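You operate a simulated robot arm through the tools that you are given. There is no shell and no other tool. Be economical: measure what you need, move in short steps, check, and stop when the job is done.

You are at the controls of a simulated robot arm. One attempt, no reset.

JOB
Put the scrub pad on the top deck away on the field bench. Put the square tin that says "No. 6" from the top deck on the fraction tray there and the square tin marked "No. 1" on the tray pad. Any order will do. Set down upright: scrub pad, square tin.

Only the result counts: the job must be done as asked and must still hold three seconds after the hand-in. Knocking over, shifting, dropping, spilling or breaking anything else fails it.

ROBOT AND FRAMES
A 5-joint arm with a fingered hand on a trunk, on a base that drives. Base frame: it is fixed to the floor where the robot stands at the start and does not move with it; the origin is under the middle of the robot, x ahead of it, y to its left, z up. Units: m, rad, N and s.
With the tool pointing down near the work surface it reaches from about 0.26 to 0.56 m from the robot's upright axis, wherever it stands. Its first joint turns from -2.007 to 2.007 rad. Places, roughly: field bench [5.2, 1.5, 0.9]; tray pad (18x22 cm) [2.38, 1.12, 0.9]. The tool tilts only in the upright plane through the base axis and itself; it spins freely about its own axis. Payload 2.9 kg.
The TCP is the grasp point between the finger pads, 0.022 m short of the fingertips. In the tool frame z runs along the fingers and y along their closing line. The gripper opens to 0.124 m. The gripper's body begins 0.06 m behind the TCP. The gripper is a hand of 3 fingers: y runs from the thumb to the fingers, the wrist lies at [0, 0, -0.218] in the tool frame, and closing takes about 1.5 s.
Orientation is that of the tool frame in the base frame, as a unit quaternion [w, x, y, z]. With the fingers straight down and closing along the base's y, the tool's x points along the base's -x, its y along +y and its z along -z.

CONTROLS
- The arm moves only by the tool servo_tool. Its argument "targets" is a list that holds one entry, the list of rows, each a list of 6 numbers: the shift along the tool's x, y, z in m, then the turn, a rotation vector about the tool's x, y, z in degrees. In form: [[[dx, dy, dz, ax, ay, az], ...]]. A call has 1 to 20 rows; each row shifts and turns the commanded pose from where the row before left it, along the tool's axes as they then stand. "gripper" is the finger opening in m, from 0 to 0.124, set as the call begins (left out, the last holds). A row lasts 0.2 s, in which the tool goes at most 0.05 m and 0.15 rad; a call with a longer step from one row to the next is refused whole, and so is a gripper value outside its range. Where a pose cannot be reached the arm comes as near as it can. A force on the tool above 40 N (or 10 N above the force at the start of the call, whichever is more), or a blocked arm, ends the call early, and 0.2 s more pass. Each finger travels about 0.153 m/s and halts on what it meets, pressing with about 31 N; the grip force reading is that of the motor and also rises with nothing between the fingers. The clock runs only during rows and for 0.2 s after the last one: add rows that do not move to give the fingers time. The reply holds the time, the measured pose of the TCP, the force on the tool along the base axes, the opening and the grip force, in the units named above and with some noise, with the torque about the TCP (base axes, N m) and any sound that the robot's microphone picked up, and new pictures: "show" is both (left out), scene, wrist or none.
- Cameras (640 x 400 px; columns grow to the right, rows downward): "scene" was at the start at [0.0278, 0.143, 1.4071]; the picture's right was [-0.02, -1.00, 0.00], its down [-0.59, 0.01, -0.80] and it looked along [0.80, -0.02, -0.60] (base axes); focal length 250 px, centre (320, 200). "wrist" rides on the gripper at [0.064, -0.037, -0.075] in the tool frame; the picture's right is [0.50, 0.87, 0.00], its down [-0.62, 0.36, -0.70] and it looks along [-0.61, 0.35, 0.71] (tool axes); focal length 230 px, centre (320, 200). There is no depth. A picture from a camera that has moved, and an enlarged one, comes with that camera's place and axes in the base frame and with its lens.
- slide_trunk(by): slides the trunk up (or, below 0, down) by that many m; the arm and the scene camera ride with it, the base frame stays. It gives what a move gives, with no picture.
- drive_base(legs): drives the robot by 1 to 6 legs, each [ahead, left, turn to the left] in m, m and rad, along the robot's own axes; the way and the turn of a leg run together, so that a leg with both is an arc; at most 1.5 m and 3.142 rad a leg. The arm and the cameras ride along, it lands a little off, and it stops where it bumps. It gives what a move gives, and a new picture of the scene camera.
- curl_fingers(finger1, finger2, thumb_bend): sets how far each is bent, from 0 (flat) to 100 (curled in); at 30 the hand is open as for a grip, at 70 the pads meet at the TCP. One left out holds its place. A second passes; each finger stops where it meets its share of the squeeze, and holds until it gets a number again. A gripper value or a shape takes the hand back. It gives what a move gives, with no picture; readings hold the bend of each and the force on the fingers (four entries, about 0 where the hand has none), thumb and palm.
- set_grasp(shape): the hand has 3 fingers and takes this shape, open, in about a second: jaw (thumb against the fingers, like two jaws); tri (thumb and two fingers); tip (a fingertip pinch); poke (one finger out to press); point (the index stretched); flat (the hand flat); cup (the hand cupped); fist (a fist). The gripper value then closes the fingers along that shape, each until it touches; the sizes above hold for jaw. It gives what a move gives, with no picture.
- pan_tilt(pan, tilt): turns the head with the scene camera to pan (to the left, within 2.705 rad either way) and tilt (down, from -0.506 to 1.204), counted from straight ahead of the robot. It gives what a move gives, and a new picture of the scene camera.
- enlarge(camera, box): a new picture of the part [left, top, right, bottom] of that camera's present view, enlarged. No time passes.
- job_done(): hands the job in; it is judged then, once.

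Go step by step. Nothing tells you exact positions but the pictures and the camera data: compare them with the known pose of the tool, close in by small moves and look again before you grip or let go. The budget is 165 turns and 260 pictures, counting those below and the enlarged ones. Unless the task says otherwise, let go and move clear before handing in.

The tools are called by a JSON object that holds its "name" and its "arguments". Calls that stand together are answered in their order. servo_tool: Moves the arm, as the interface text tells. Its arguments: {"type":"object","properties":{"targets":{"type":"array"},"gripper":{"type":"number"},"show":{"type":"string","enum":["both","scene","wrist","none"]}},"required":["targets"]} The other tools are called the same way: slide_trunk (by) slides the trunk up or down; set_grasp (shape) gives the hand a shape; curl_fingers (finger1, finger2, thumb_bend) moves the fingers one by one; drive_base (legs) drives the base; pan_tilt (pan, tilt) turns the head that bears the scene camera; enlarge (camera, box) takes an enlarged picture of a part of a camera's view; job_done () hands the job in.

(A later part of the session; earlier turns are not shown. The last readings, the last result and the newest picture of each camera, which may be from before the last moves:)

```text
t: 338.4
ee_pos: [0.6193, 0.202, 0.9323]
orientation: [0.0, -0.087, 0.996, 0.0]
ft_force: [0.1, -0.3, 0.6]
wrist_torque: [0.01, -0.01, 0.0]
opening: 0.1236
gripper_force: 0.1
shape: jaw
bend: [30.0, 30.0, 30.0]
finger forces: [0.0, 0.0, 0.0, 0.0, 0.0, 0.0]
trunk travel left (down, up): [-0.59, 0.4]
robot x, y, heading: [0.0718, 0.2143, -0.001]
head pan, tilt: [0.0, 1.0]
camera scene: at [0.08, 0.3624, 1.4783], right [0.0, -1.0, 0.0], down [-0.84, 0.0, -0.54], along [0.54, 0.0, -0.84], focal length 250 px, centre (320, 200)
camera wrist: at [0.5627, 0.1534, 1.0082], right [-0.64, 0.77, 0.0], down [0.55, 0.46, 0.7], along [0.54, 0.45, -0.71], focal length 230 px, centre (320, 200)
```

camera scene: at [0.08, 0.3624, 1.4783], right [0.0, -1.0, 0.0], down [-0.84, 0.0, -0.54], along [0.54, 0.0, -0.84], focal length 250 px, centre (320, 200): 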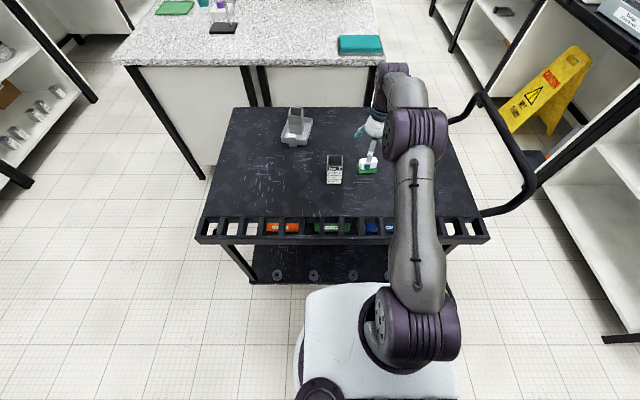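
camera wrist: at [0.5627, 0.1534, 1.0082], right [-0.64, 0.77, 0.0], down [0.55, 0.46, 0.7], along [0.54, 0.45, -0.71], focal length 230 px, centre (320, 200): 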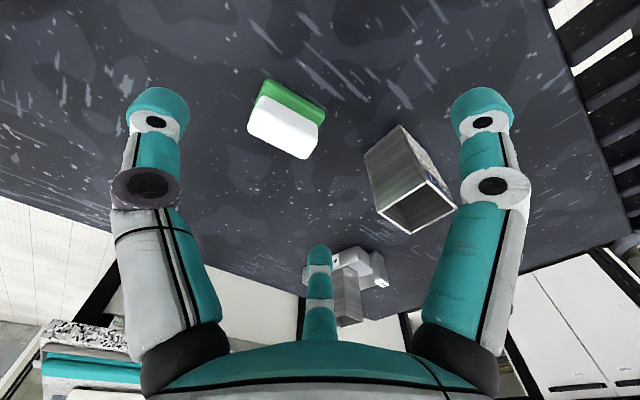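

The pad's centre refines to about (0.660, 0.195). I'll tilt 4°, move over it, and descend partway.

{"name": "servo_tool", "arguments": {"targets": [[[0, 0, 0, 0.81, -3.92, 0], [-0.0155, -0.0062, 0.013, 0, 0, 0], [-0.0155, -0.0062, 0.013, 0, 0, 0], [0, 0, 0.025, 0, 0, 0], [0, 0, 0.025, 0, 0, 0], [0, 0, 0, 0, 0, 0]]]}}

{"name": "enlarge", "arguments": {"camera": "scene", "box": [320, 120, 420, 200]}}

```text
t: 339.8
ee_pos: [0.6569, 0.1948, 0.8585]
orientation: [0.035, -0.087, 0.996, -0.005]
ft_force: [0.4, 0.1, -0.3]
wrist_torque: [0.01, 0.01, 0.04]
opening: 0.1239
gripper_force: 0.0
shape: jaw
bend: [30.0, 30.0, 30.0]
finger forces: [0.1, 0.0, 0.0, 0.1, 0.1, 0.0]
trunk travel left (down, up): [-0.59, 0.4]
robot x, y, heading: [0.0732, 0.2144, -0.001]
head pan, tilt: [0.0, 1.0]
camera scene: at [0.0808, 0.3622, 1.4783], right [0.0, -1.0, 0.0], down [-0.84, 0.0, -0.54], along [0.54, 0.0, -0.84], focal length 250 px, centre (320, 200)
camera wrist: at [0.5962, 0.1464, 0.9307], right [-0.64, 0.77, -0.05], down [0.49, 0.46, 0.74], along [0.59, 0.45, -0.67], focal length 230 px, centre (320, 200)
```

scene: 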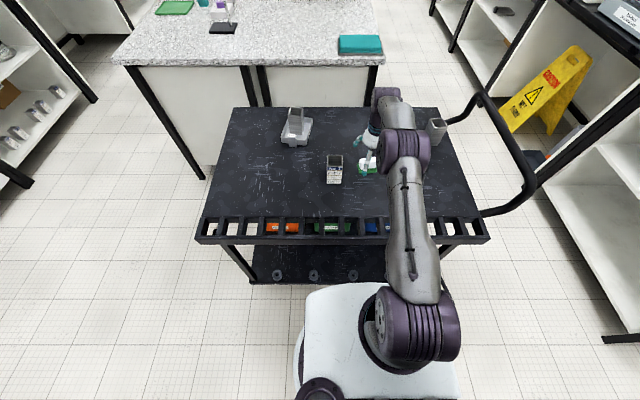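
wrist: 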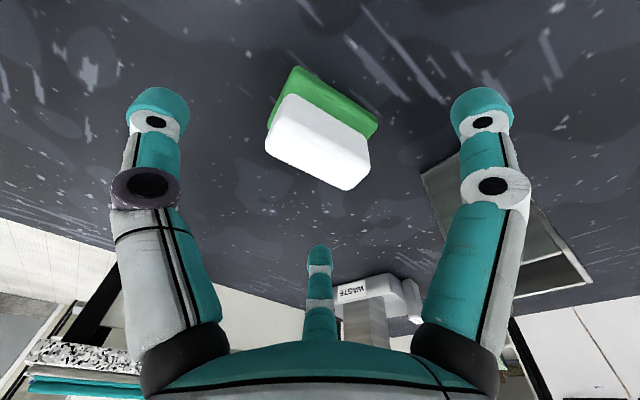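

```text
5.00 times, centred on (370, 160) of scene
camera zoom: at [0.0808, 0.3622, 1.4783], right [0.0, -1.0, 0.0], down [-0.84, 0.0, -0.54], along [0.54, 0.0, -0.84], focal length 1247 px, centre (70, 400)
```

zoom: 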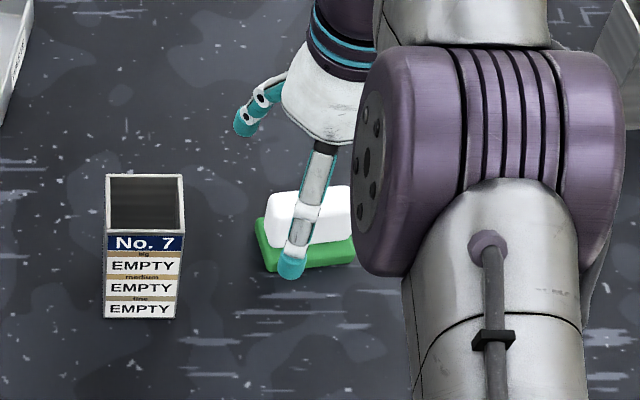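

The pad is low, about 3 cm tall, centred near (0.662, 0.193). I'll descend the rest so the fingertips end just above the deck.

{"name": "servo_tool", "arguments": {"targets": [[[-0.0005, -0.0008, 0.0152, 0, 0, 0], [-0.0005, -0.0008, 0.0152, 0, 0, 0], [-0.0005, -0.0008, 0.009, 0, 0, 0], [0, 0, 0.005, 0, 0, 0], [0, 0, 0, 0, 0, 0]]]}}

```text
t: 341.0
ee_pos: [0.6617, 0.1916, 0.8154]
orientation: [0.035, -0.087, 0.996, -0.005]
ft_force: [-0.1, 0.8, -0.6]
wrist_torque: [0.01, 0.04, 0.03]
opening: 0.1239
gripper_force: 0.0
shape: jaw
bend: [30.0, 30.0, 30.0]
finger forces: [0.1, 0.0, 0.0, 0.0, 0.0, 0.1]
trunk travel left (down, up): [-0.59, 0.4]
robot x, y, heading: [0.0697, 0.2176, -0.0]
head pan, tilt: [0.0, 1.0]
camera scene: at [0.0811, 0.3621, 1.4783], right [0.0, -1.0, 0.0], down [-0.84, 0.0, -0.54], along [0.54, 0.0, -0.84], focal length 250 px, centre (320, 200)
camera wrist: at [0.6018, 0.1435, 0.8867], right [-0.64, 0.77, -0.05], down [0.5, 0.46, 0.74], along [0.59, 0.45, -0.67], focal length 230 px, centre (320, 200)
```

scene: 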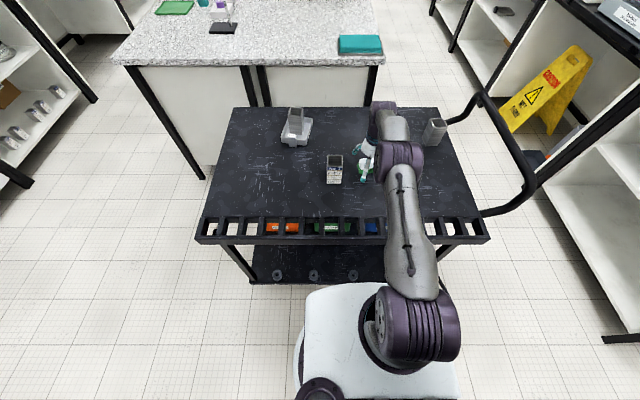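
wrist: 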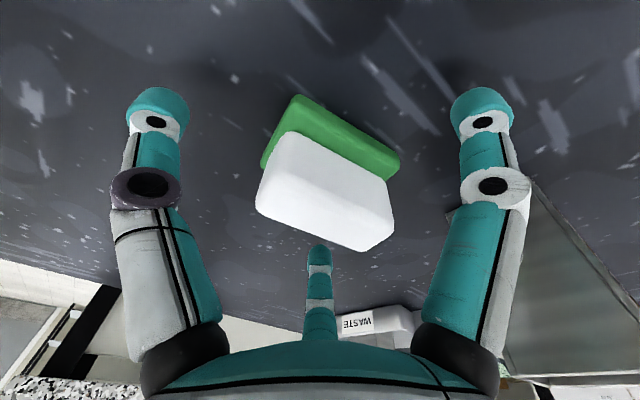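

The pad is well centred at the TCP. I'll go 4 mm lower and close.

{"name": "servo_tool", "arguments": {"targets": [[[0, 0, 0.004, 0, 0, 0], [0, 0, 0, 0, 0, 0]]], "show": "none"}}

{"name": "servo_tool", "arguments": {"targets": [[[0, 0, 0, 0, 0, 0], [0, 0, 0, 0, 0, 0], [0, 0, 0, 0, 0, 0], [0, 0, 0, 0, 0, 0], [0, 0, 0, 0, 0, 0], [0, 0, 0, 0, 0, 0], [0, 0, 0, 0, 0, 0]]], "gripper": 0.02}}

```text
t: 341.6
ee_pos: [0.6636, 0.1914, 0.8118]
orientation: [0.036, -0.087, 0.996, -0.005]
ft_force: [0.7, 0.1, -0.2]
wrist_torque: [0.03, -0.03, -0.03]
opening: 0.1243
gripper_force: 0.1
shape: jaw
bend: [30.0, 30.0, 30.0]
finger forces: [0.0, 0.1, 0.1, 0.0, 0.1, 0.0]
trunk travel left (down, up): [-0.59, 0.4]
robot x, y, heading: [0.0689, 0.2186, -0.002]
head pan, tilt: [0.0, 1.0]
```

```text
t: 343.2
ee_pos: [0.6622, 0.1913, 0.8123]
orientation: [0.037, -0.086, 0.996, -0.004]
ft_force: [3.3, -2.8, 9.6]
wrist_torque: [0.16, -0.3, -0.13]
opening: 0.0397
gripper_force: 30.9
shape: jaw
bend: [77.0, 78.0, 70.0]
finger forces: [28.7, 30.8, 0.0, 0.1, 26.1, 0.1]
trunk travel left (down, up): [-0.59, 0.4]
robot x, y, heading: [0.0699, 0.2176, -0.006]
head pan, tilt: [0.0, 1.0]
camera scene: at [0.0798, 0.3616, 1.4785], right [0.0, -1.0, 0.0], down [-0.84, 0.0, -0.54], along [0.54, 0.0, -0.84], focal length 250 px, centre (320, 200)
camera wrist: at [0.6018, 0.1434, 0.8833], right [-0.64, 0.77, -0.05], down [0.49, 0.46, 0.74], along [0.59, 0.45, -0.67], focal length 230 px, centre (320, 200)
```

scene: 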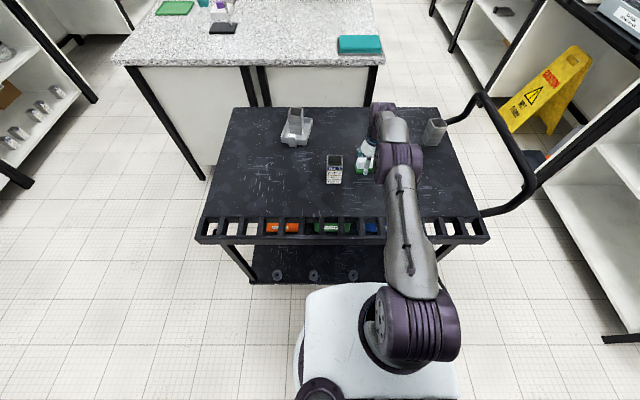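
wrist: 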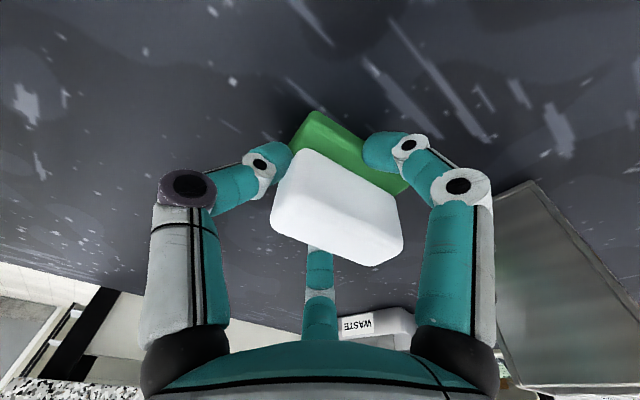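

The pad is gripped. I'll lift it straight up and check.

{"name": "servo_tool", "arguments": {"targets": [[[-0.0007, 0, -0.01, 0, 0, 0], [-0.002, -0.0004, -0.03, 0, 0, 0], [-0.002, -0.0004, -0.03, 0, 0, 0], [0.01, 0.002, -0.04, 0, 0, 0], [0.03, 0.006, -0.03, 0, 0, 0], [0.03, 0.006, -0.03, 0, 0, 0], [0, 0, 0, 0, 0, 0]]]}}

```text
t: 344.8
ee_pos: [0.5859, 0.1937, 0.9766]
orientation: [0.034, -0.087, 0.996, -0.006]
ft_force: [0.8, 0.5, -0.3]
wrist_torque: [-0.04, 0.03, 0.01]
opening: 0.0297
gripper_force: 30.7
shape: jaw
bend: [79.0, 80.0, 75.0]
finger forces: [26.5, 23.6, 0.0, 0.1, 9.4, 0.0]
trunk travel left (down, up): [-0.59, 0.4]
robot x, y, heading: [0.0719, 0.2147, -0.002]
head pan, tilt: [0.0, 1.0]
camera scene: at [0.0821, 0.3621, 1.4783], right [0.0, -1.0, 0.0], down [-0.84, 0.0, -0.54], along [0.54, 0.0, -0.84], focal length 250 px, centre (320, 200)
camera wrist: at [0.5256, 0.1461, 1.047], right [-0.64, 0.77, -0.05], down [0.5, 0.46, 0.74], along [0.59, 0.45, -0.67], focal length 230 px, centre (320, 200)
```

scene: 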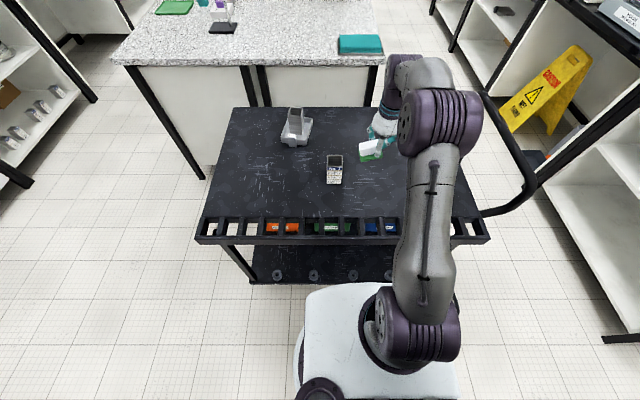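
wrist: 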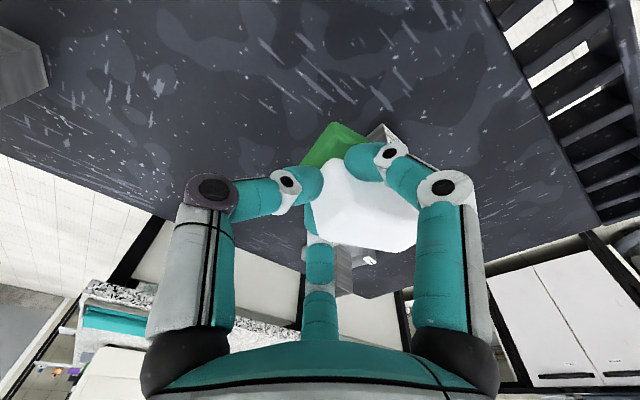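

The pad is slipping out of this grip, so I'll set it back down at once where it was and regrip it better.

{"name": "servo_tool", "arguments": {"targets": [[[-0.03, -0.009, 0.03, 0, 0, 0], [-0.03, -0.009, 0.03, 0, 0, 0], [-0.01, -0.005, 0.04, 0, 0, 0], [0.002, 0.0004, 0.03, 0, 0, 0], [0.001, 0.0002, 0.02, 0, 0, 0], [0, 0, 0, 0, 0, 0]]]}}

```text
t: 346.2
ee_pos: [0.6638, 0.1833, 0.8309]
orientation: [0.036, -0.086, 0.996, -0.006]
ft_force: [-0.1, -1.2, 0.1]
wrist_torque: [-0.04, -0.03, 0.02]
opening: 0.0294
gripper_force: 30.7
shape: jaw
bend: [79.0, 80.0, 75.0]
finger forces: [26.3, 23.7, 0.1, 0.0, 8.8, 0.0]
trunk travel left (down, up): [-0.59, 0.4]
robot x, y, heading: [0.0726, 0.2148, 0.002]
head pan, tilt: [0.0, 1.0]
camera scene: at [0.081, 0.3622, 1.4783], right [0.0, -1.0, 0.0], down [-0.84, 0.0, -0.54], along [0.54, 0.0, -0.84], focal length 250 px, centre (320, 200)
camera wrist: at [0.6036, 0.1359, 0.9023], right [-0.64, 0.77, -0.05], down [0.5, 0.46, 0.74], along [0.59, 0.45, -0.67], focal length 230 px, centre (320, 200)
```

scene: 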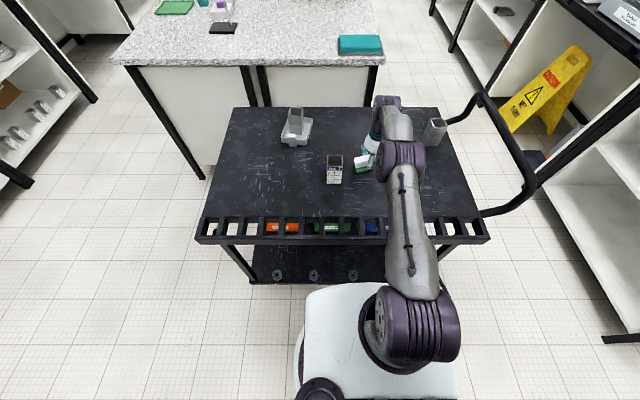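
wrist: 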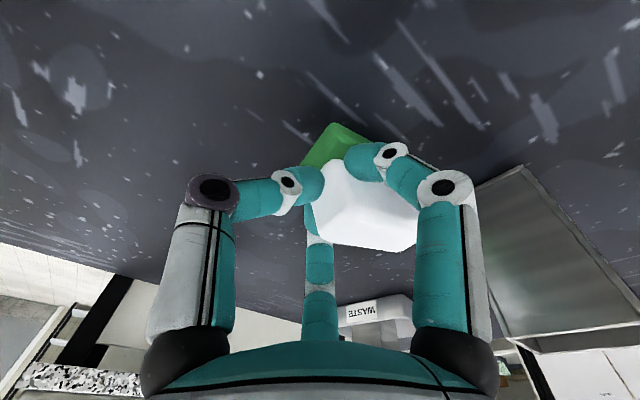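

It's holding for the moment. I'll lower the last bit until it touches.

{"name": "servo_tool", "arguments": {"targets": [[[0.0003, 0, 0.006, 0, 0, 0], [0.0003, 0, 0.005, 0, 0, 0], [0.0002, 0, 0.004, 0, 0, 0], [0, 0, 0, 0, 0, 0]]], "show": "wrist"}}

```text
t: 347.2
ee_pos: [0.6644, 0.1828, 0.816]
orientation: [0.036, -0.086, 0.996, -0.006]
ft_force: [-0.1, -1.4, 4.5]
wrist_torque: [0.23, 0.12, -0.01]
opening: 0.029
gripper_force: 30.6
shape: jaw
bend: [79.0, 80.0, 75.0]
finger forces: [27.4, 26.6, 0.1, 0.0, 8.1, 0.1]
trunk travel left (down, up): [-0.59, 0.4]
robot x, y, heading: [0.0745, 0.2143, 0.003]
head pan, tilt: [0.0, 1.0]
camera wrist: at [0.6036, 0.1347, 0.8876], right [-0.64, 0.77, -0.05], down [0.49, 0.46, 0.74], along [0.59, 0.45, -0.67], focal length 230 px, centre (320, 200)
```

wrist: 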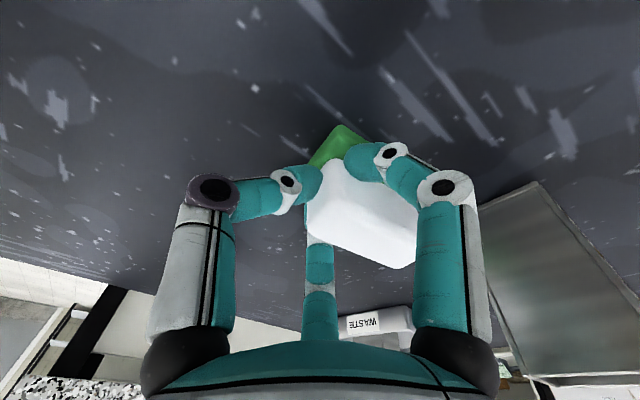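

Contact with the deck. I'll open and see how the pad lies.

{"name": "servo_tool", "arguments": {"targets": [[[0, 0, 0, 0, 0, 0], [0, 0, 0, 0, 0, 0], [0, 0, 0, 0, 0, 0], [0, 0, 0, 0, 0, 0], [0, 0, 0, 0, 0, 0], [0, 0, 0, 0, 0, 0], [-0.002, 0, -0.03, 0, 0, 0], [-0.002, 0, -0.03, 0, 0, 0], [0, 0, 0, 0, 0, 0]]], "gripper": 0.124}}

{"name": "enlarge", "arguments": {"camera": "wrist", "box": [200, 40, 440, 190]}}

```text
t: 349.2
ee_pos: [0.6658, 0.1833, 0.8765]
orientation: [0.036, -0.087, 0.996, -0.005]
ft_force: [0.2, 0.4, -0.1]
wrist_torque: [0.0, -0.02, 0.01]
opening: 0.1239
gripper_force: 0.0
shape: jaw
bend: [30.0, 30.0, 30.0]
finger forces: [0.0, 0.0, 0.0, 0.0, 0.0, 0.0]
trunk travel left (down, up): [-0.59, 0.4]
robot x, y, heading: [0.0676, 0.2175, -0.001]
head pan, tilt: [0.0, 1.0]
camera scene: at [0.0812, 0.3621, 1.4783], right [0.0, -1.0, 0.0], down [-0.84, 0.0, -0.54], along [0.54, 0.0, -0.84], focal length 250 px, centre (320, 200)
camera wrist: at [0.6049, 0.1352, 0.9475], right [-0.64, 0.77, -0.05], down [0.5, 0.46, 0.74], along [0.59, 0.45, -0.67], focal length 230 px, centre (320, 200)
```

scene: 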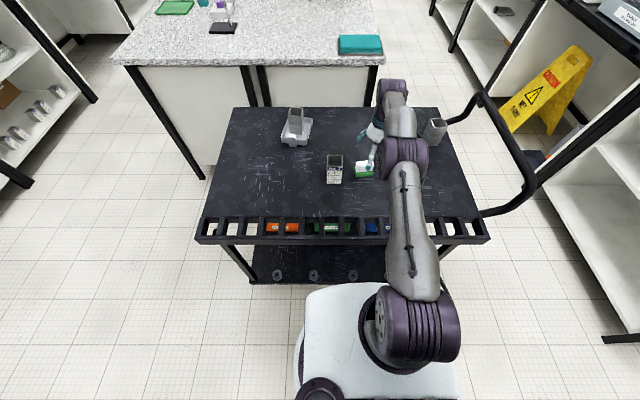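
wrist: 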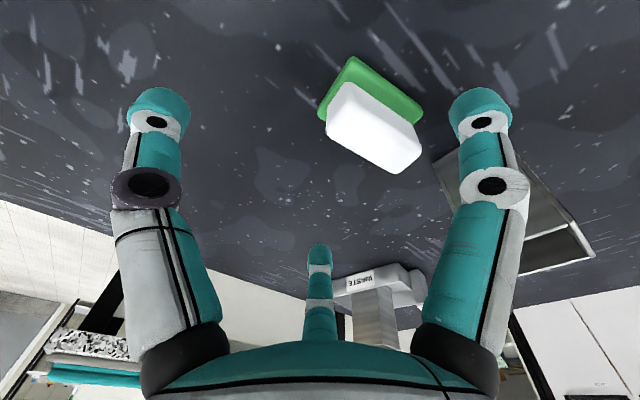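

```text
2.67 times, centred on (320, 115) of wrist
camera zoom: at [0.6049, 0.1352, 0.9475], right [-0.64, 0.77, -0.05], down [0.5, 0.46, 0.74], along [0.59, 0.45, -0.67], focal length 614 px, centre (320, 427)
```

zoom: 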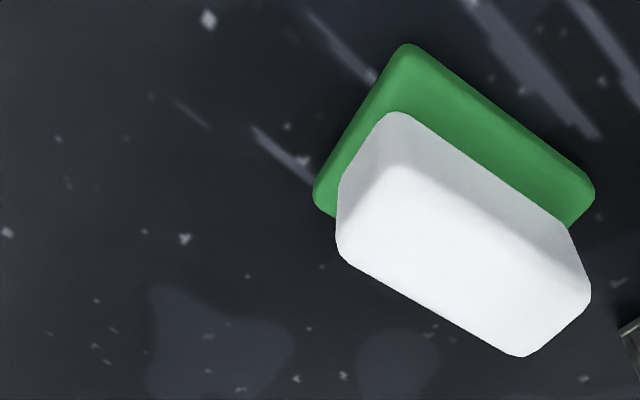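

The pad lies upright and unharmed at about (0.648, 0.208). I'll rise and spin the hand about 90° so thumb and fingers oppose across the pad's narrow side.

{"name": "servo_tool", "arguments": {"targets": [[[0, 0, -0.03, 0, 0, 0], [0, 0, -0.025, 0, 0, 0], [0, 0, 0, 0, 0, 8.4], [0, 0, 0, 0, 0, 8.4], [0, 0, 0, 0, 0, 8.4], [0, 0, 0, 0, 0, 8.4], [0, 0, 0, 0, 0, 8.4], [0, 0, 0, 0, 0, 8.4], [0, 0, 0, 0, 0, 8.4], [0, 0, 0, 0, 0, 8.4], [0, 0, 0, 0, 0, 8.4], [0, 0, 0, 0, 0, 8.4], [0, 0, 0, 0, 0, 8.0], [0, 0, 0, 0, 0, 0]]], "gripper": 0.1}}

{"name": "enlarge", "arguments": {"camera": "scene", "box": [320, 120, 420, 200]}}

```text
t: 352.2
ee_pos: [0.6593, 0.1832, 0.9309]
orientation: [0.029, 0.657, 0.753, 0.022]
ft_force: [-0.9, -1.0, -0.5]
wrist_torque: [-0.02, 0.03, 0.02]
opening: 0.1003
gripper_force: 0.0
shape: jaw
bend: [26.0, 26.0, 46.0]
finger forces: [0.0, 0.0, 0.0, 0.0, 0.0, 0.0]
trunk travel left (down, up): [-0.59, 0.4]
robot x, y, heading: [0.0673, 0.2177, -0.007]
head pan, tilt: [0.0, 1.0]
camera scene: at [0.0811, 0.3621, 1.4783], right [0.0, -1.0, 0.0], down [-0.84, 0.0, -0.54], along [0.54, 0.0, -0.84], focal length 250 px, centre (320, 200)
camera wrist: at [0.6101, 0.2412, 1.0025], right [0.79, 0.61, 0.05], down [0.39, -0.56, 0.73], along [0.48, -0.56, -0.68], focal length 230 px, centre (320, 200)
```

scene: 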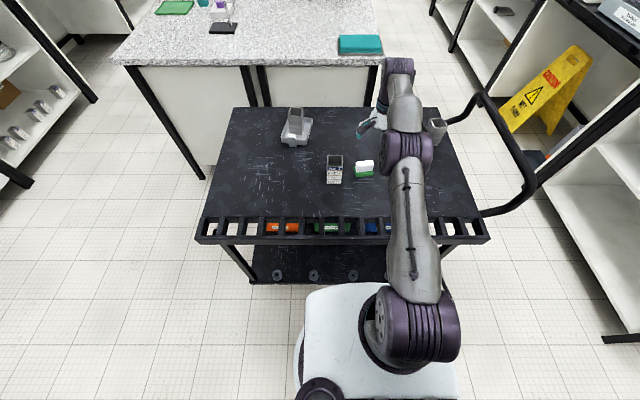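
wrist: 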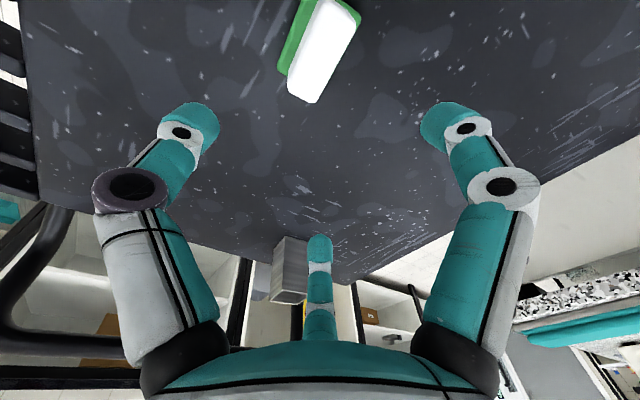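

```text
5.00 times, centred on (370, 160) of scene
camera zoom: at [0.0811, 0.3621, 1.4783], right [0.0, -1.0, 0.0], down [-0.84, 0.0, -0.54], along [0.54, 0.0, -0.84], focal length 1247 px, centre (70, 400)
```

zoom: 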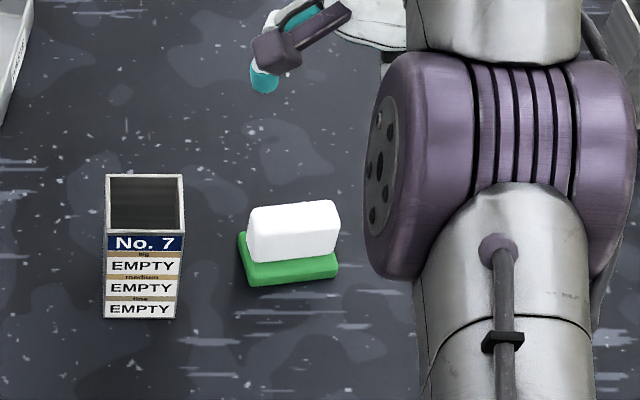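

From here the pad is clear: a white block on a green base, centre about (0.651, 0.207). I'll move over it with the thumb on the near side and descend.

{"name": "servo_tool", "arguments": {"targets": [[[0.0126, -0.0015, 0.01, 0, 0, 0], [0.0126, -0.0015, 0.01, 0, 0, 0], [0, 0, 0.03, 0, 0, 0], [0, 0, 0.03, 0, 0, 0], [0, 0, 0.02, 0, 0, 0], [0, 0, 0, 0, 0, 0]]]}}

{"name": "enlarge", "arguments": {"camera": "scene", "box": [320, 120, 420, 200]}}

```text
t: 353.6
ee_pos: [0.6593, 0.207, 0.8296]
orientation: [0.028, 0.656, 0.754, 0.022]
ft_force: [0.6, -0.6, 0.5]
wrist_torque: [0.01, -0.02, 0.03]
opening: 0.0999
gripper_force: 0.0
shape: jaw
bend: [26.0, 26.0, 46.0]
finger forces: [0.1, 0.0, 0.1, 0.0, 0.1, 0.0]
trunk travel left (down, up): [-0.59, 0.4]
robot x, y, heading: [0.0698, 0.2184, -0.0]
head pan, tilt: [0.0, 1.0]
camera scene: at [0.0809, 0.3622, 1.4783], right [0.0, -1.0, 0.0], down [-0.84, 0.0, -0.54], along [0.54, 0.0, -0.84], focal length 250 px, centre (320, 200)
camera wrist: at [0.6112, 0.2648, 0.901], right [0.79, 0.62, 0.06], down [0.39, -0.56, 0.73], along [0.48, -0.55, -0.68], focal length 230 px, centre (320, 200)
```

scene: 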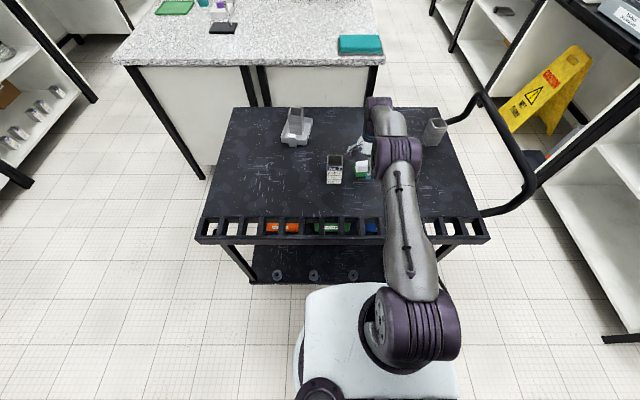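
wrist: 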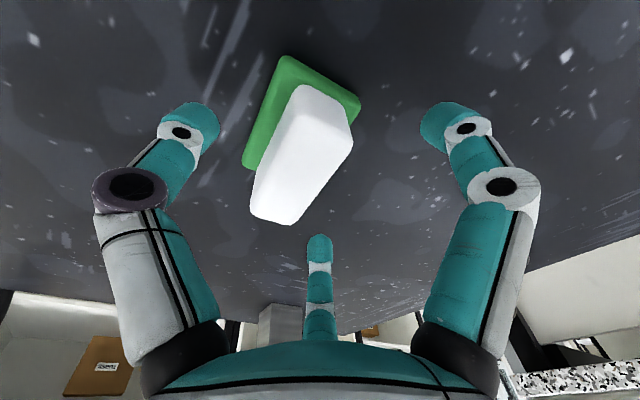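

```text
5.00 times, centred on (370, 160) of scene
camera zoom: at [0.0809, 0.3622, 1.4783], right [0.0, -1.0, 0.0], down [-0.84, 0.0, -0.54], along [0.54, 0.0, -0.84], focal length 1247 px, centre (70, 400)
```

zoom: 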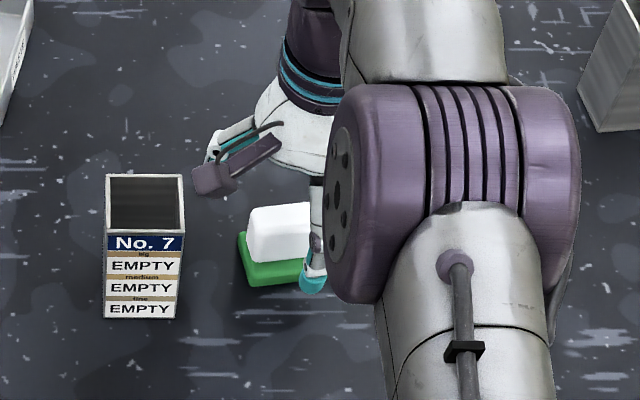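

Everything lines up: the TCP is about 1 cm beyond the pad's centre, as intended. I'll descend 1.4 cm and close.

{"name": "servo_tool", "arguments": {"targets": [[[0.0002, -0.0005, 0.0075, 0, 0, 0], [0.0002, -0.0005, 0.0075, 0, 0, 0], [0, 0, 0, 0, 0, 0]]], "show": "none"}}

{"name": "servo_tool", "arguments": {"targets": [[[0, 0, 0, 0, 0, 0], [0, 0, 0, 0, 0, 0], [0, 0, 0, 0, 0, 0], [0, 0, 0, 0, 0, 0], [0, 0, 0, 0, 0, 0], [0, 0, 0, 0, 0, 0], [0, 0, 0, 0, 0, 0]]], "gripper": 0.01}}

```text
t: 354.4
ee_pos: [0.6619, 0.2058, 0.8145]
orientation: [0.027, 0.656, 0.754, 0.024]
ft_force: [-0.3, -0.4, -0.9]
wrist_torque: [0.0, 0.01, 0.0]
opening: 0.1003
gripper_force: 0.0
shape: jaw
bend: [26.0, 26.0, 46.0]
finger forces: [0.0, 0.0, 0.0, 0.0, 0.0, 0.1]
trunk travel left (down, up): [-0.59, 0.4]
robot x, y, heading: [0.0708, 0.2188, 0.001]
head pan, tilt: [0.0, 1.0]
```

```text
t: 356.0
ee_pos: [0.6607, 0.2059, 0.8182]
orientation: [0.029, 0.656, 0.754, 0.023]
ft_force: [8.7, 1.1, 26.7]
wrist_torque: [-0.01, 0.7, -0.04]
opening: 0.0372
gripper_force: 31.0
shape: jaw
bend: [79.0, 82.0, 70.0]
finger forces: [31.4, 18.0, 0.0, 0.0, 45.9, 0.0]
trunk travel left (down, up): [-0.59, 0.4]
robot x, y, heading: [0.0721, 0.2165, 0.001]
head pan, tilt: [0.0, 1.0]
camera scene: at [0.0783, 0.3623, 1.4785], right [0.0, -1.0, 0.0], down [-0.84, 0.0, -0.54], along [0.54, 0.0, -0.84], focal length 250 px, centre (320, 200)
camera wrist: at [0.6105, 0.2648, 0.8891], right [0.79, 0.62, 0.06], down [0.38, -0.56, 0.73], along [0.48, -0.55, -0.68], focal length 230 px, centre (320, 200)
```

scene: 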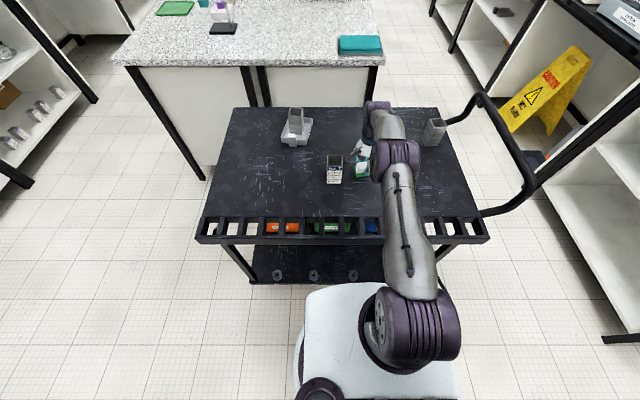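
wrist: 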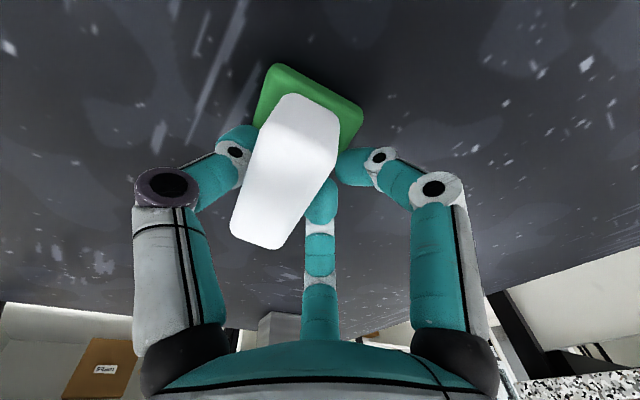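

The closing presses upward with 27 N, so the fingertips are riding on the green base. I'll open, rise 1.3 cm, and grip the white block instead.

{"name": "servo_tool", "arguments": {"targets": [[[0, 0, 0, 0, 0, 0], [0, 0, 0, 0, 0, 0], [0, 0, 0, 0, 0, 0], [0, 0, 0, 0, 0, 0], [0, 0.001, -0.013, 0, 0, 0], [0, 0, 0, 0, 0, 0]]], "gripper": 0.1}}

```text
t: 357.4
ee_pos: [0.6619, 0.2082, 0.8282]
orientation: [0.027, 0.657, 0.753, 0.023]
ft_force: [0.7, -0.4, 0.5]
wrist_torque: [-0.01, -0.04, -0.03]
opening: 0.0997
gripper_force: 0.0
shape: jaw
bend: [26.0, 26.0, 46.0]
finger forces: [0.1, 0.0, 0.0, 0.0, 0.1, 0.0]
trunk travel left (down, up): [-0.59, 0.4]
robot x, y, heading: [0.0684, 0.2158, -0.002]
head pan, tilt: [0.0, 1.0]
camera scene: at [0.0814, 0.3621, 1.4783], right [0.0, -1.0, 0.0], down [-0.84, 0.0, -0.54], along [0.54, 0.0, -0.84], focal length 250 px, centre (320, 200)
camera wrist: at [0.6124, 0.2655, 0.9002], right [0.79, 0.62, 0.06], down [0.39, -0.56, 0.73], along [0.48, -0.55, -0.68], focal length 230 px, centre (320, 200)
```

scene: 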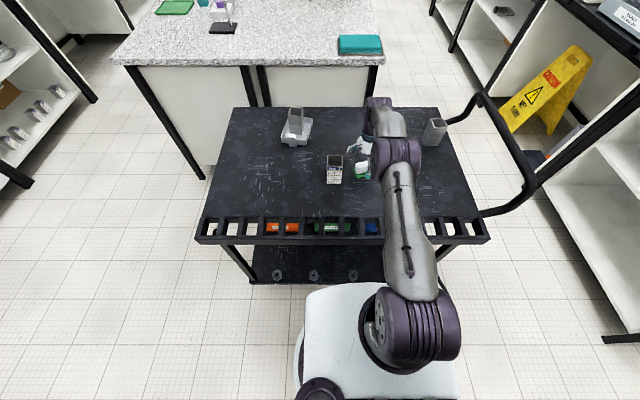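
wrist: 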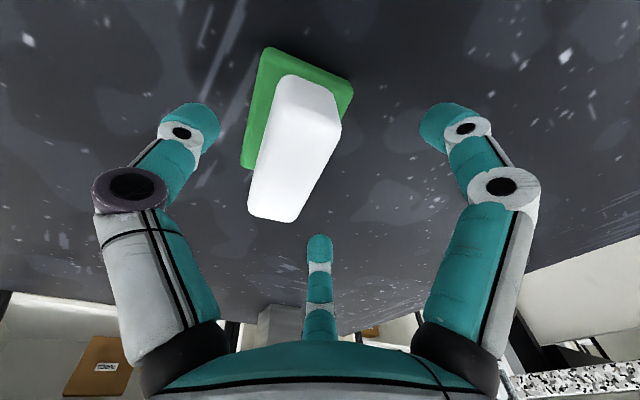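

The pad turned a bit, now about 16° counter-clockwise, centred near (0.645, 0.211). I'll align the hand and close on the white block.

{"name": "servo_tool", "arguments": {"targets": [[[0, 0, 0, 0, 0, -4.5], [0.0037, -0.0036, 0, 0, 0, -4.5], [0.0037, -0.0036, 0, 0, 0, 0], [0, 0, 0, 0, 0, 0]]], "show": "none"}}

{"name": "servo_tool", "arguments": {"targets": [[[0, 0, 0, 0, 0, 0], [0, 0, 0, 0, 0, 0], [0, 0, 0, 0, 0, 0], [0, 0, 0, 0, 0, 0], [0, 0, 0, 0, 0, 0], [0, 0, 0, 0, 0, 0], [0, 0, 0, 0, 0, 0]]], "gripper": 0.0}}

```text
t: 358.4
ee_pos: [0.651, 0.2136, 0.8285]
orientation: [0.028, 0.594, 0.803, 0.021]
ft_force: [0.6, -0.6, -0.3]
wrist_torque: [0.01, 0.05, 0.01]
opening: 0.0997
gripper_force: 0.0
shape: jaw
bend: [26.0, 26.0, 46.0]
finger forces: [0.1, 0.0, 0.0, 0.0, 0.0, 0.0]
trunk travel left (down, up): [-0.59, 0.4]
robot x, y, heading: [0.0704, 0.2186, 0.0]
head pan, tilt: [0.0, 1.0]
```

```text
t: 360.0
ee_pos: [0.6516, 0.2138, 0.8304]
orientation: [0.03, 0.595, 0.803, 0.021]
ft_force: [5.0, 1.0, 14.7]
wrist_torque: [-0.09, 0.16, 0.02]
opening: 0.0275
gripper_force: 31.1
shape: jaw
bend: [78.0, 78.0, 70.0]
finger forces: [24.8, 25.0, 0.1, 0.1, 41.3, 0.0]
trunk travel left (down, up): [-0.59, 0.4]
robot x, y, heading: [0.0725, 0.2169, 0.001]
head pan, tilt: [0.0, 1.0]
camera scene: at [0.0798, 0.3624, 1.4784], right [0.0, -1.0, 0.0], down [-0.84, 0.0, -0.54], along [0.54, 0.0, -0.84], focal length 250 px, centre (320, 200)
camera wrist: at [0.5938, 0.2636, 0.9008], right [0.68, 0.73, 0.05], down [0.47, -0.49, 0.74], along [0.56, -0.48, -0.67], focal length 230 px, centre (320, 200)
```

scene: 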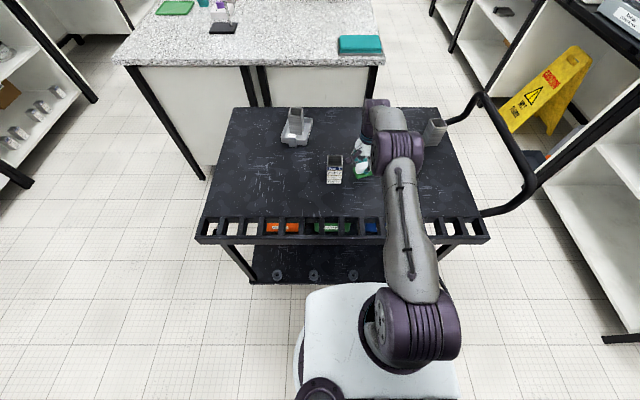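
wrist: 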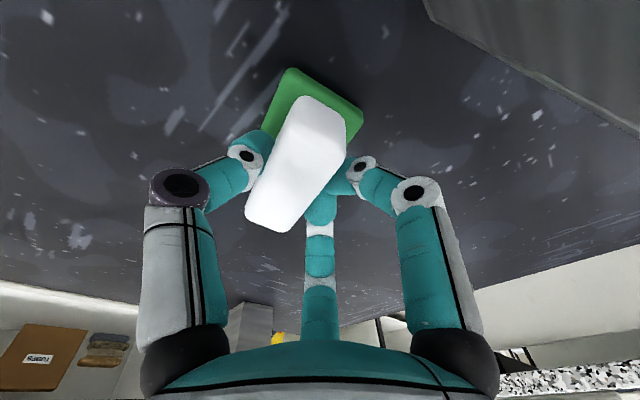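

This looks like a proper jaw grip (fingers 25 N each, thumb 41 N). I'll lift gently and check for slip.

{"name": "servo_tool", "arguments": {"targets": [[[0, 0.0007, -0.01, 0, 0, 0], [0, 0.001, -0.015, 0, 0, 0], [0, 0.001, -0.02, 0, 0, 0], [0, 0, 0, 0, 0, 0], [0, 0, 0, 0, 0, 0], [0, 0, 0, 0, 0, 0], [0, 0, 0, 0, 0, 0]]]}}

```text
t: 361.6
ee_pos: [0.6526, 0.214, 0.8748]
orientation: [0.028, 0.594, 0.803, 0.021]
ft_force: [0.1, 0.2, 0.0]
wrist_torque: [0.0, -0.03, -0.05]
opening: 0.0265
gripper_force: 30.9
shape: jaw
bend: [78.0, 78.0, 70.0]
finger forces: [23.5, 23.6, 0.0, 0.0, 40.3, 0.0]
trunk travel left (down, up): [-0.59, 0.4]
robot x, y, heading: [0.0763, 0.2167, -0.0]
head pan, tilt: [0.0, 1.0]
camera scene: at [0.0812, 0.3622, 1.4783], right [0.0, -1.0, 0.0], down [-0.84, 0.0, -0.54], along [0.54, 0.0, -0.84], focal length 250 px, centre (320, 200)
camera wrist: at [0.5942, 0.2634, 0.9453], right [0.68, 0.73, 0.05], down [0.47, -0.49, 0.74], along [0.56, -0.48, -0.67], focal length 230 px, centre (320, 200)
```

scene: 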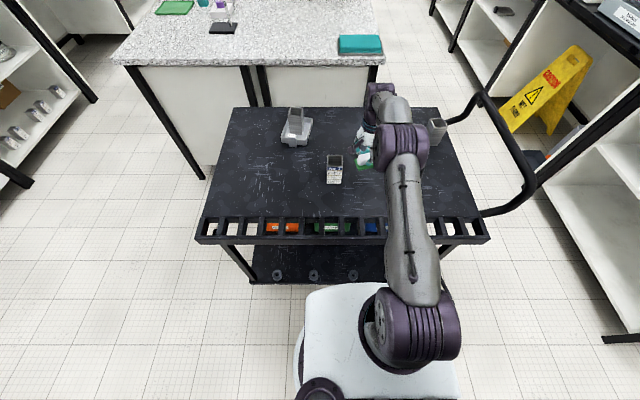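
wrist: 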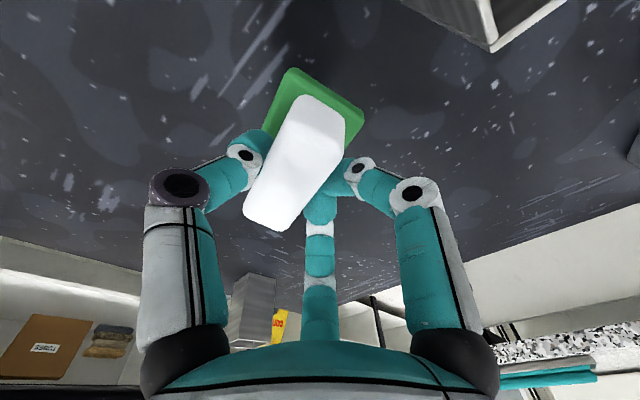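

The grip is stable. I'll lift higher and retract over the robot's side.

{"name": "servo_tool", "arguments": {"targets": [[[0, 0.001, -0.03, 0, 0, 0], [0.003, -0.01, -0.035, 0, 0, 0], [0.009, -0.03, -0.03, 0, 0, 0], [0.0116, -0.038, -0.02, 0, 0, 0], [0.0116, -0.038, -0.01, 0, 0, 0], [0.0116, -0.038, -0.005, 0, 0, 0], [0.0116, -0.038, 0, 0, 0, 0], [0, 0, 0, 0, 0, 0]]]}}

```text
t: 363.4
ee_pos: [0.4419, 0.2152, 0.9873]
orientation: [0.029, 0.596, 0.802, 0.022]
ft_force: [0.1, 0.8, -0.6]
wrist_torque: [0.02, 0.0, 0.0]
opening: 0.027
gripper_force: 31.1
shape: jaw
bend: [78.0, 78.0, 70.0]
finger forces: [28.6, 26.9, 0.1, 0.1, 39.0, 0.0]
trunk travel left (down, up): [-0.59, 0.4]
robot x, y, heading: [0.0743, 0.2173, -0.002]
head pan, tilt: [0.0, 1.0]
camera scene: at [0.0819, 0.3622, 1.4783], right [0.0, -1.0, 0.0], down [-0.84, 0.0, -0.54], along [0.54, 0.0, -0.84], focal length 250 px, centre (320, 200)
camera wrist: at [0.3844, 0.265, 1.0585], right [0.68, 0.73, 0.05], down [0.47, -0.49, 0.74], along [0.56, -0.48, -0.67], focal length 230 px, centre (320, 200)
```

scene: 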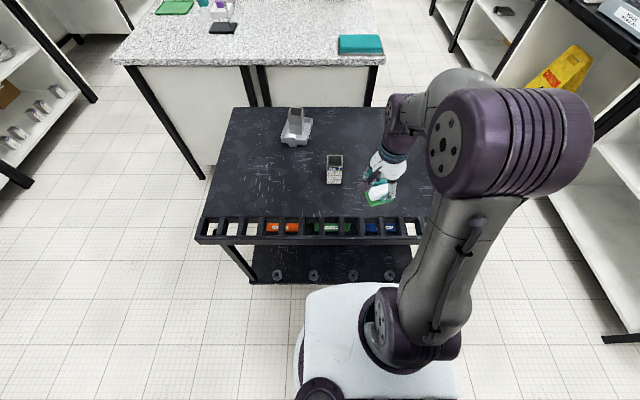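
wrist: 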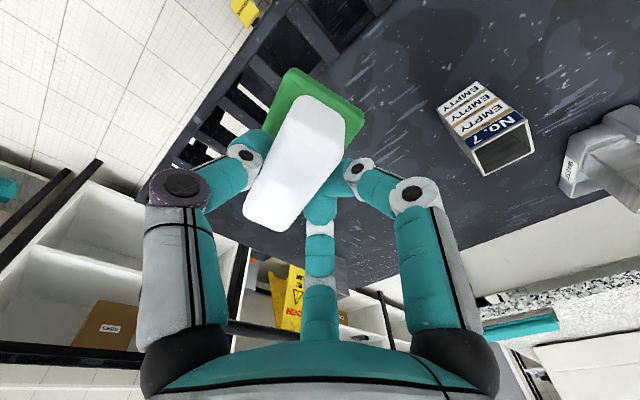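

The pad is secure. I'll raise the trunk for the bench height and drive to the field bench.

{"name": "slide_trunk", "arguments": {"by": 0.12}}

{"name": "drive_base", "arguments": {"legs": [[-0.3, 0, 0], [0, 1.5, 0], [0, 0.1, 0], [1.5, 0, 0], [1.5, 0, 0], [1.5, 0, 0]]}}

```text
t: 364.9
ee_pos: [0.4419, 0.2152, 1.1079]
orientation: [0.029, 0.595, 0.803, 0.021]
ft_force: [0.7, 0.3, -0.6]
wrist_torque: [0.0, -0.03, 0.0]
opening: 0.027
gripper_force: 30.9
shape: jaw
bend: [78.0, 78.0, 70.0]
finger forces: [28.7, 27.0, 0.0, 0.0, 39.0, 0.0]
trunk travel left (down, up): [-0.71, 0.28]
robot x, y, heading: [0.0697, 0.2199, 0.004]
head pan, tilt: [0.0, 1.0]
```

```text
t: 396.2
ee_pos: [4.7349, 1.7849, 1.108]
orientation: [0.029, 0.599, 0.8, 0.021]
ft_force: [-0.5, -0.5, 0.8]
wrist_torque: [-0.01, -0.01, -0.01]
opening: 0.0267
gripper_force: 30.7
shape: jaw
bend: [78.0, 78.0, 70.0]
finger forces: [28.8, 26.9, 0.0, 0.0, 39.0, 0.0]
trunk travel left (down, up): [-0.71, 0.28]
robot x, y, heading: [4.3618, 1.7924, -0.013]
head pan, tilt: [0.0, 1.0]
camera scene: at [4.376, 1.9361, 1.5983], right [-0.01, -1.0, 0.0], down [-0.84, 0.01, -0.54], along [0.54, -0.01, -0.84], focal length 250 px, centre (320, 200)
```

scene: 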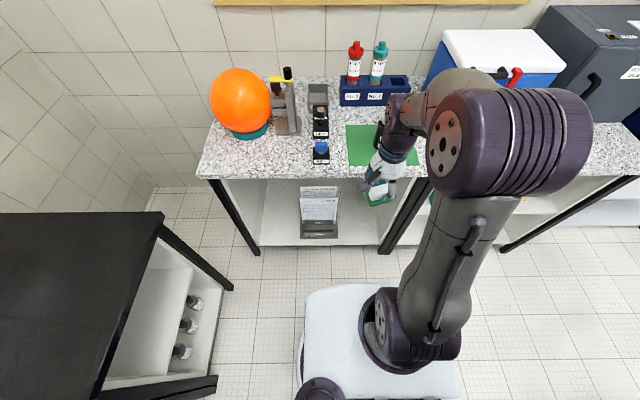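

I'll strafe right to the free front part of the bench.

{"name": "drive_base", "arguments": {"legs": [[0, -0.62, 0.013]]}}

{"name": "pan_tilt", "arguments": {"pan": -0.1, "tilt": 0.8}}

```text
t: 399.7
ee_pos: [4.7288, 1.1627, 1.1072]
orientation: [0.029, 0.599, 0.8, 0.021]
ft_force: [0.6, 0.6, -0.5]
wrist_torque: [0.02, -0.01, 0.04]
opening: 0.0269
gripper_force: 30.7
shape: jaw
bend: [78.0, 78.0, 70.0]
finger forces: [28.8, 27.0, 0.1, 0.0, 39.0, 0.0]
trunk travel left (down, up): [-0.71, 0.28]
robot x, y, heading: [4.3549, 1.1707, -0.009]
head pan, tilt: [0.0, 1.0]
camera scene: at [4.3691, 1.3134, 1.5984], right [-0.01, -1.0, 0.0], down [-0.84, 0.01, -0.54], along [0.54, -0.01, -0.84], focal length 250 px, centre (320, 200)
```

scene: 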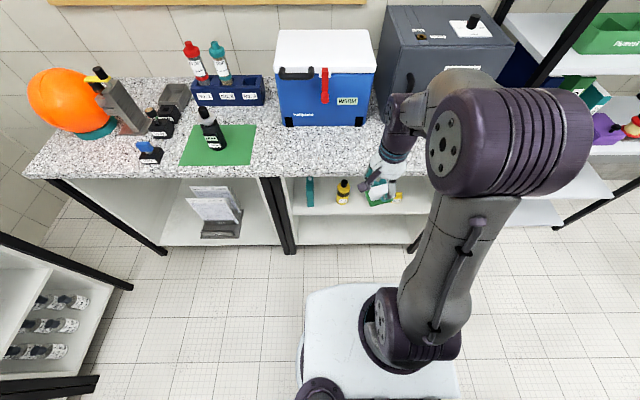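

```text
t: 400.5
ee_pos: [4.7294, 1.1624, 1.1069]
orientation: [0.029, 0.599, 0.8, 0.021]
ft_force: [0.3, 0.1, -0.8]
wrist_torque: [0.01, 0.01, -0.03]
opening: 0.0268
gripper_force: 30.8
shape: jaw
bend: [78.0, 78.0, 70.0]
finger forces: [28.9, 27.0, 0.0, 0.0, 39.0, 0.1]
trunk travel left (down, up): [-0.71, 0.28]
robot x, y, heading: [4.3579, 1.1678, -0.013]
head pan, tilt: [-0.099, 0.799]
camera scene: at [4.3796, 1.3057, 1.6134], right [-0.11, -0.99, 0.0], down [-0.71, 0.08, -0.7], along [0.69, -0.08, -0.72], focal length 250 px, centre (320, 200)
```

scene: 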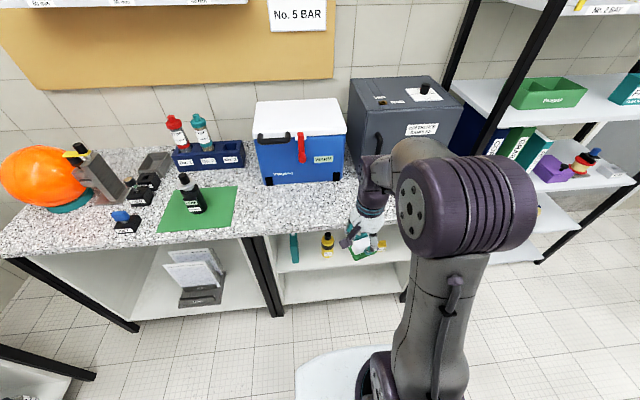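

There is free space in front of the cooler. I'll move closer and extend the hand over about (5.02, 1.17).

{"name": "drive_base", "arguments": {"legs": [[0.12, 0, 0]]}}

{"name": "servo_tool", "arguments": {"targets": [[[-0.0115, 0.0395, 0.02, 0, 0, 0], [-0.0115, 0.0395, 0.02, 0, 0, 0], [-0.0115, 0.0395, 0.02, 0, 0, 0], [-0.0115, 0.0395, 0.02, 0, 0, 0], [0, 0, 0, 0, 0, 0]]]}}

```text
t: 401.7
ee_pos: [4.8481, 1.1622, 1.1069]
orientation: [0.028, 0.598, 0.801, 0.021]
ft_force: [-0.7, 0.3, -0.6]
wrist_torque: [0.0, -0.04, 0.01]
opening: 0.027
gripper_force: 31.1
shape: jaw
bend: [78.0, 78.0, 70.0]
finger forces: [28.9, 27.0, 0.0, 0.0, 38.9, 0.1]
trunk travel left (down, up): [-0.71, 0.28]
robot x, y, heading: [4.4746, 1.1687, -0.01]
head pan, tilt: [-0.099, 0.799]
camera scene: at [4.4989, 1.3045, 1.6135], right [-0.11, -0.99, 0.0], down [-0.71, 0.08, -0.7], along [0.69, -0.07, -0.72], focal length 250 px, centre (320, 200)
```

scene: 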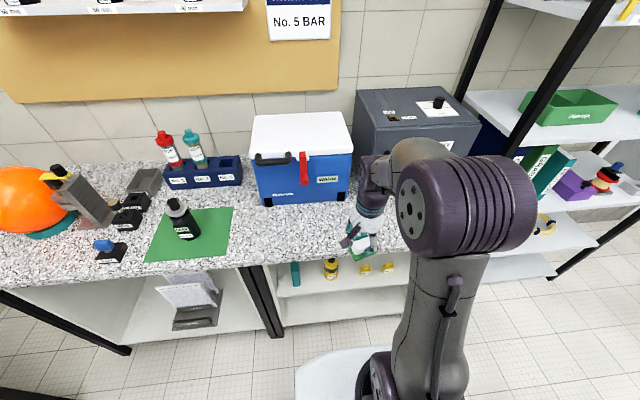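

```text
t: 402.9
ee_pos: [5.0158, 1.1623, 1.0405]
orientation: [0.029, 0.598, 0.801, 0.021]
ft_force: [-0.2, -0.7, -0.8]
wrist_torque: [0.0, -0.05, -0.02]
opening: 0.0268
gripper_force: 30.7
shape: jaw
bend: [78.0, 78.0, 70.0]
finger forces: [29.6, 27.2, 0.0, 0.0, 38.1, 0.0]
trunk travel left (down, up): [-0.71, 0.28]
robot x, y, heading: [4.4772, 1.1677, -0.006]
head pan, tilt: [-0.099, 0.799]
camera scene: at [4.497, 1.3046, 1.6135], right [-0.11, -0.99, 0.0], down [-0.71, 0.08, -0.7], along [0.69, -0.07, -0.72], focal length 250 px, centre (320, 200)
camera wrist: at [4.9586, 1.2126, 1.1107], right [0.69, 0.73, 0.05], down [0.47, -0.49, 0.74], along [0.56, -0.48, -0.67], focal length 230 px, centre (320, 200)
```

scene: 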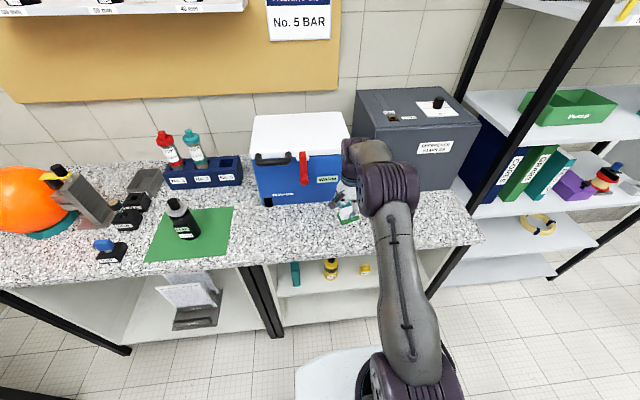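
wrist: 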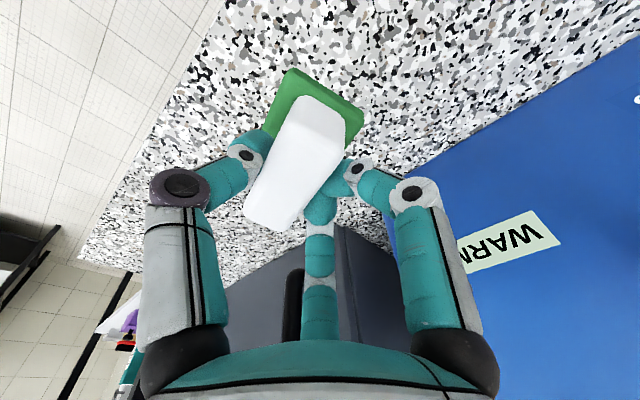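

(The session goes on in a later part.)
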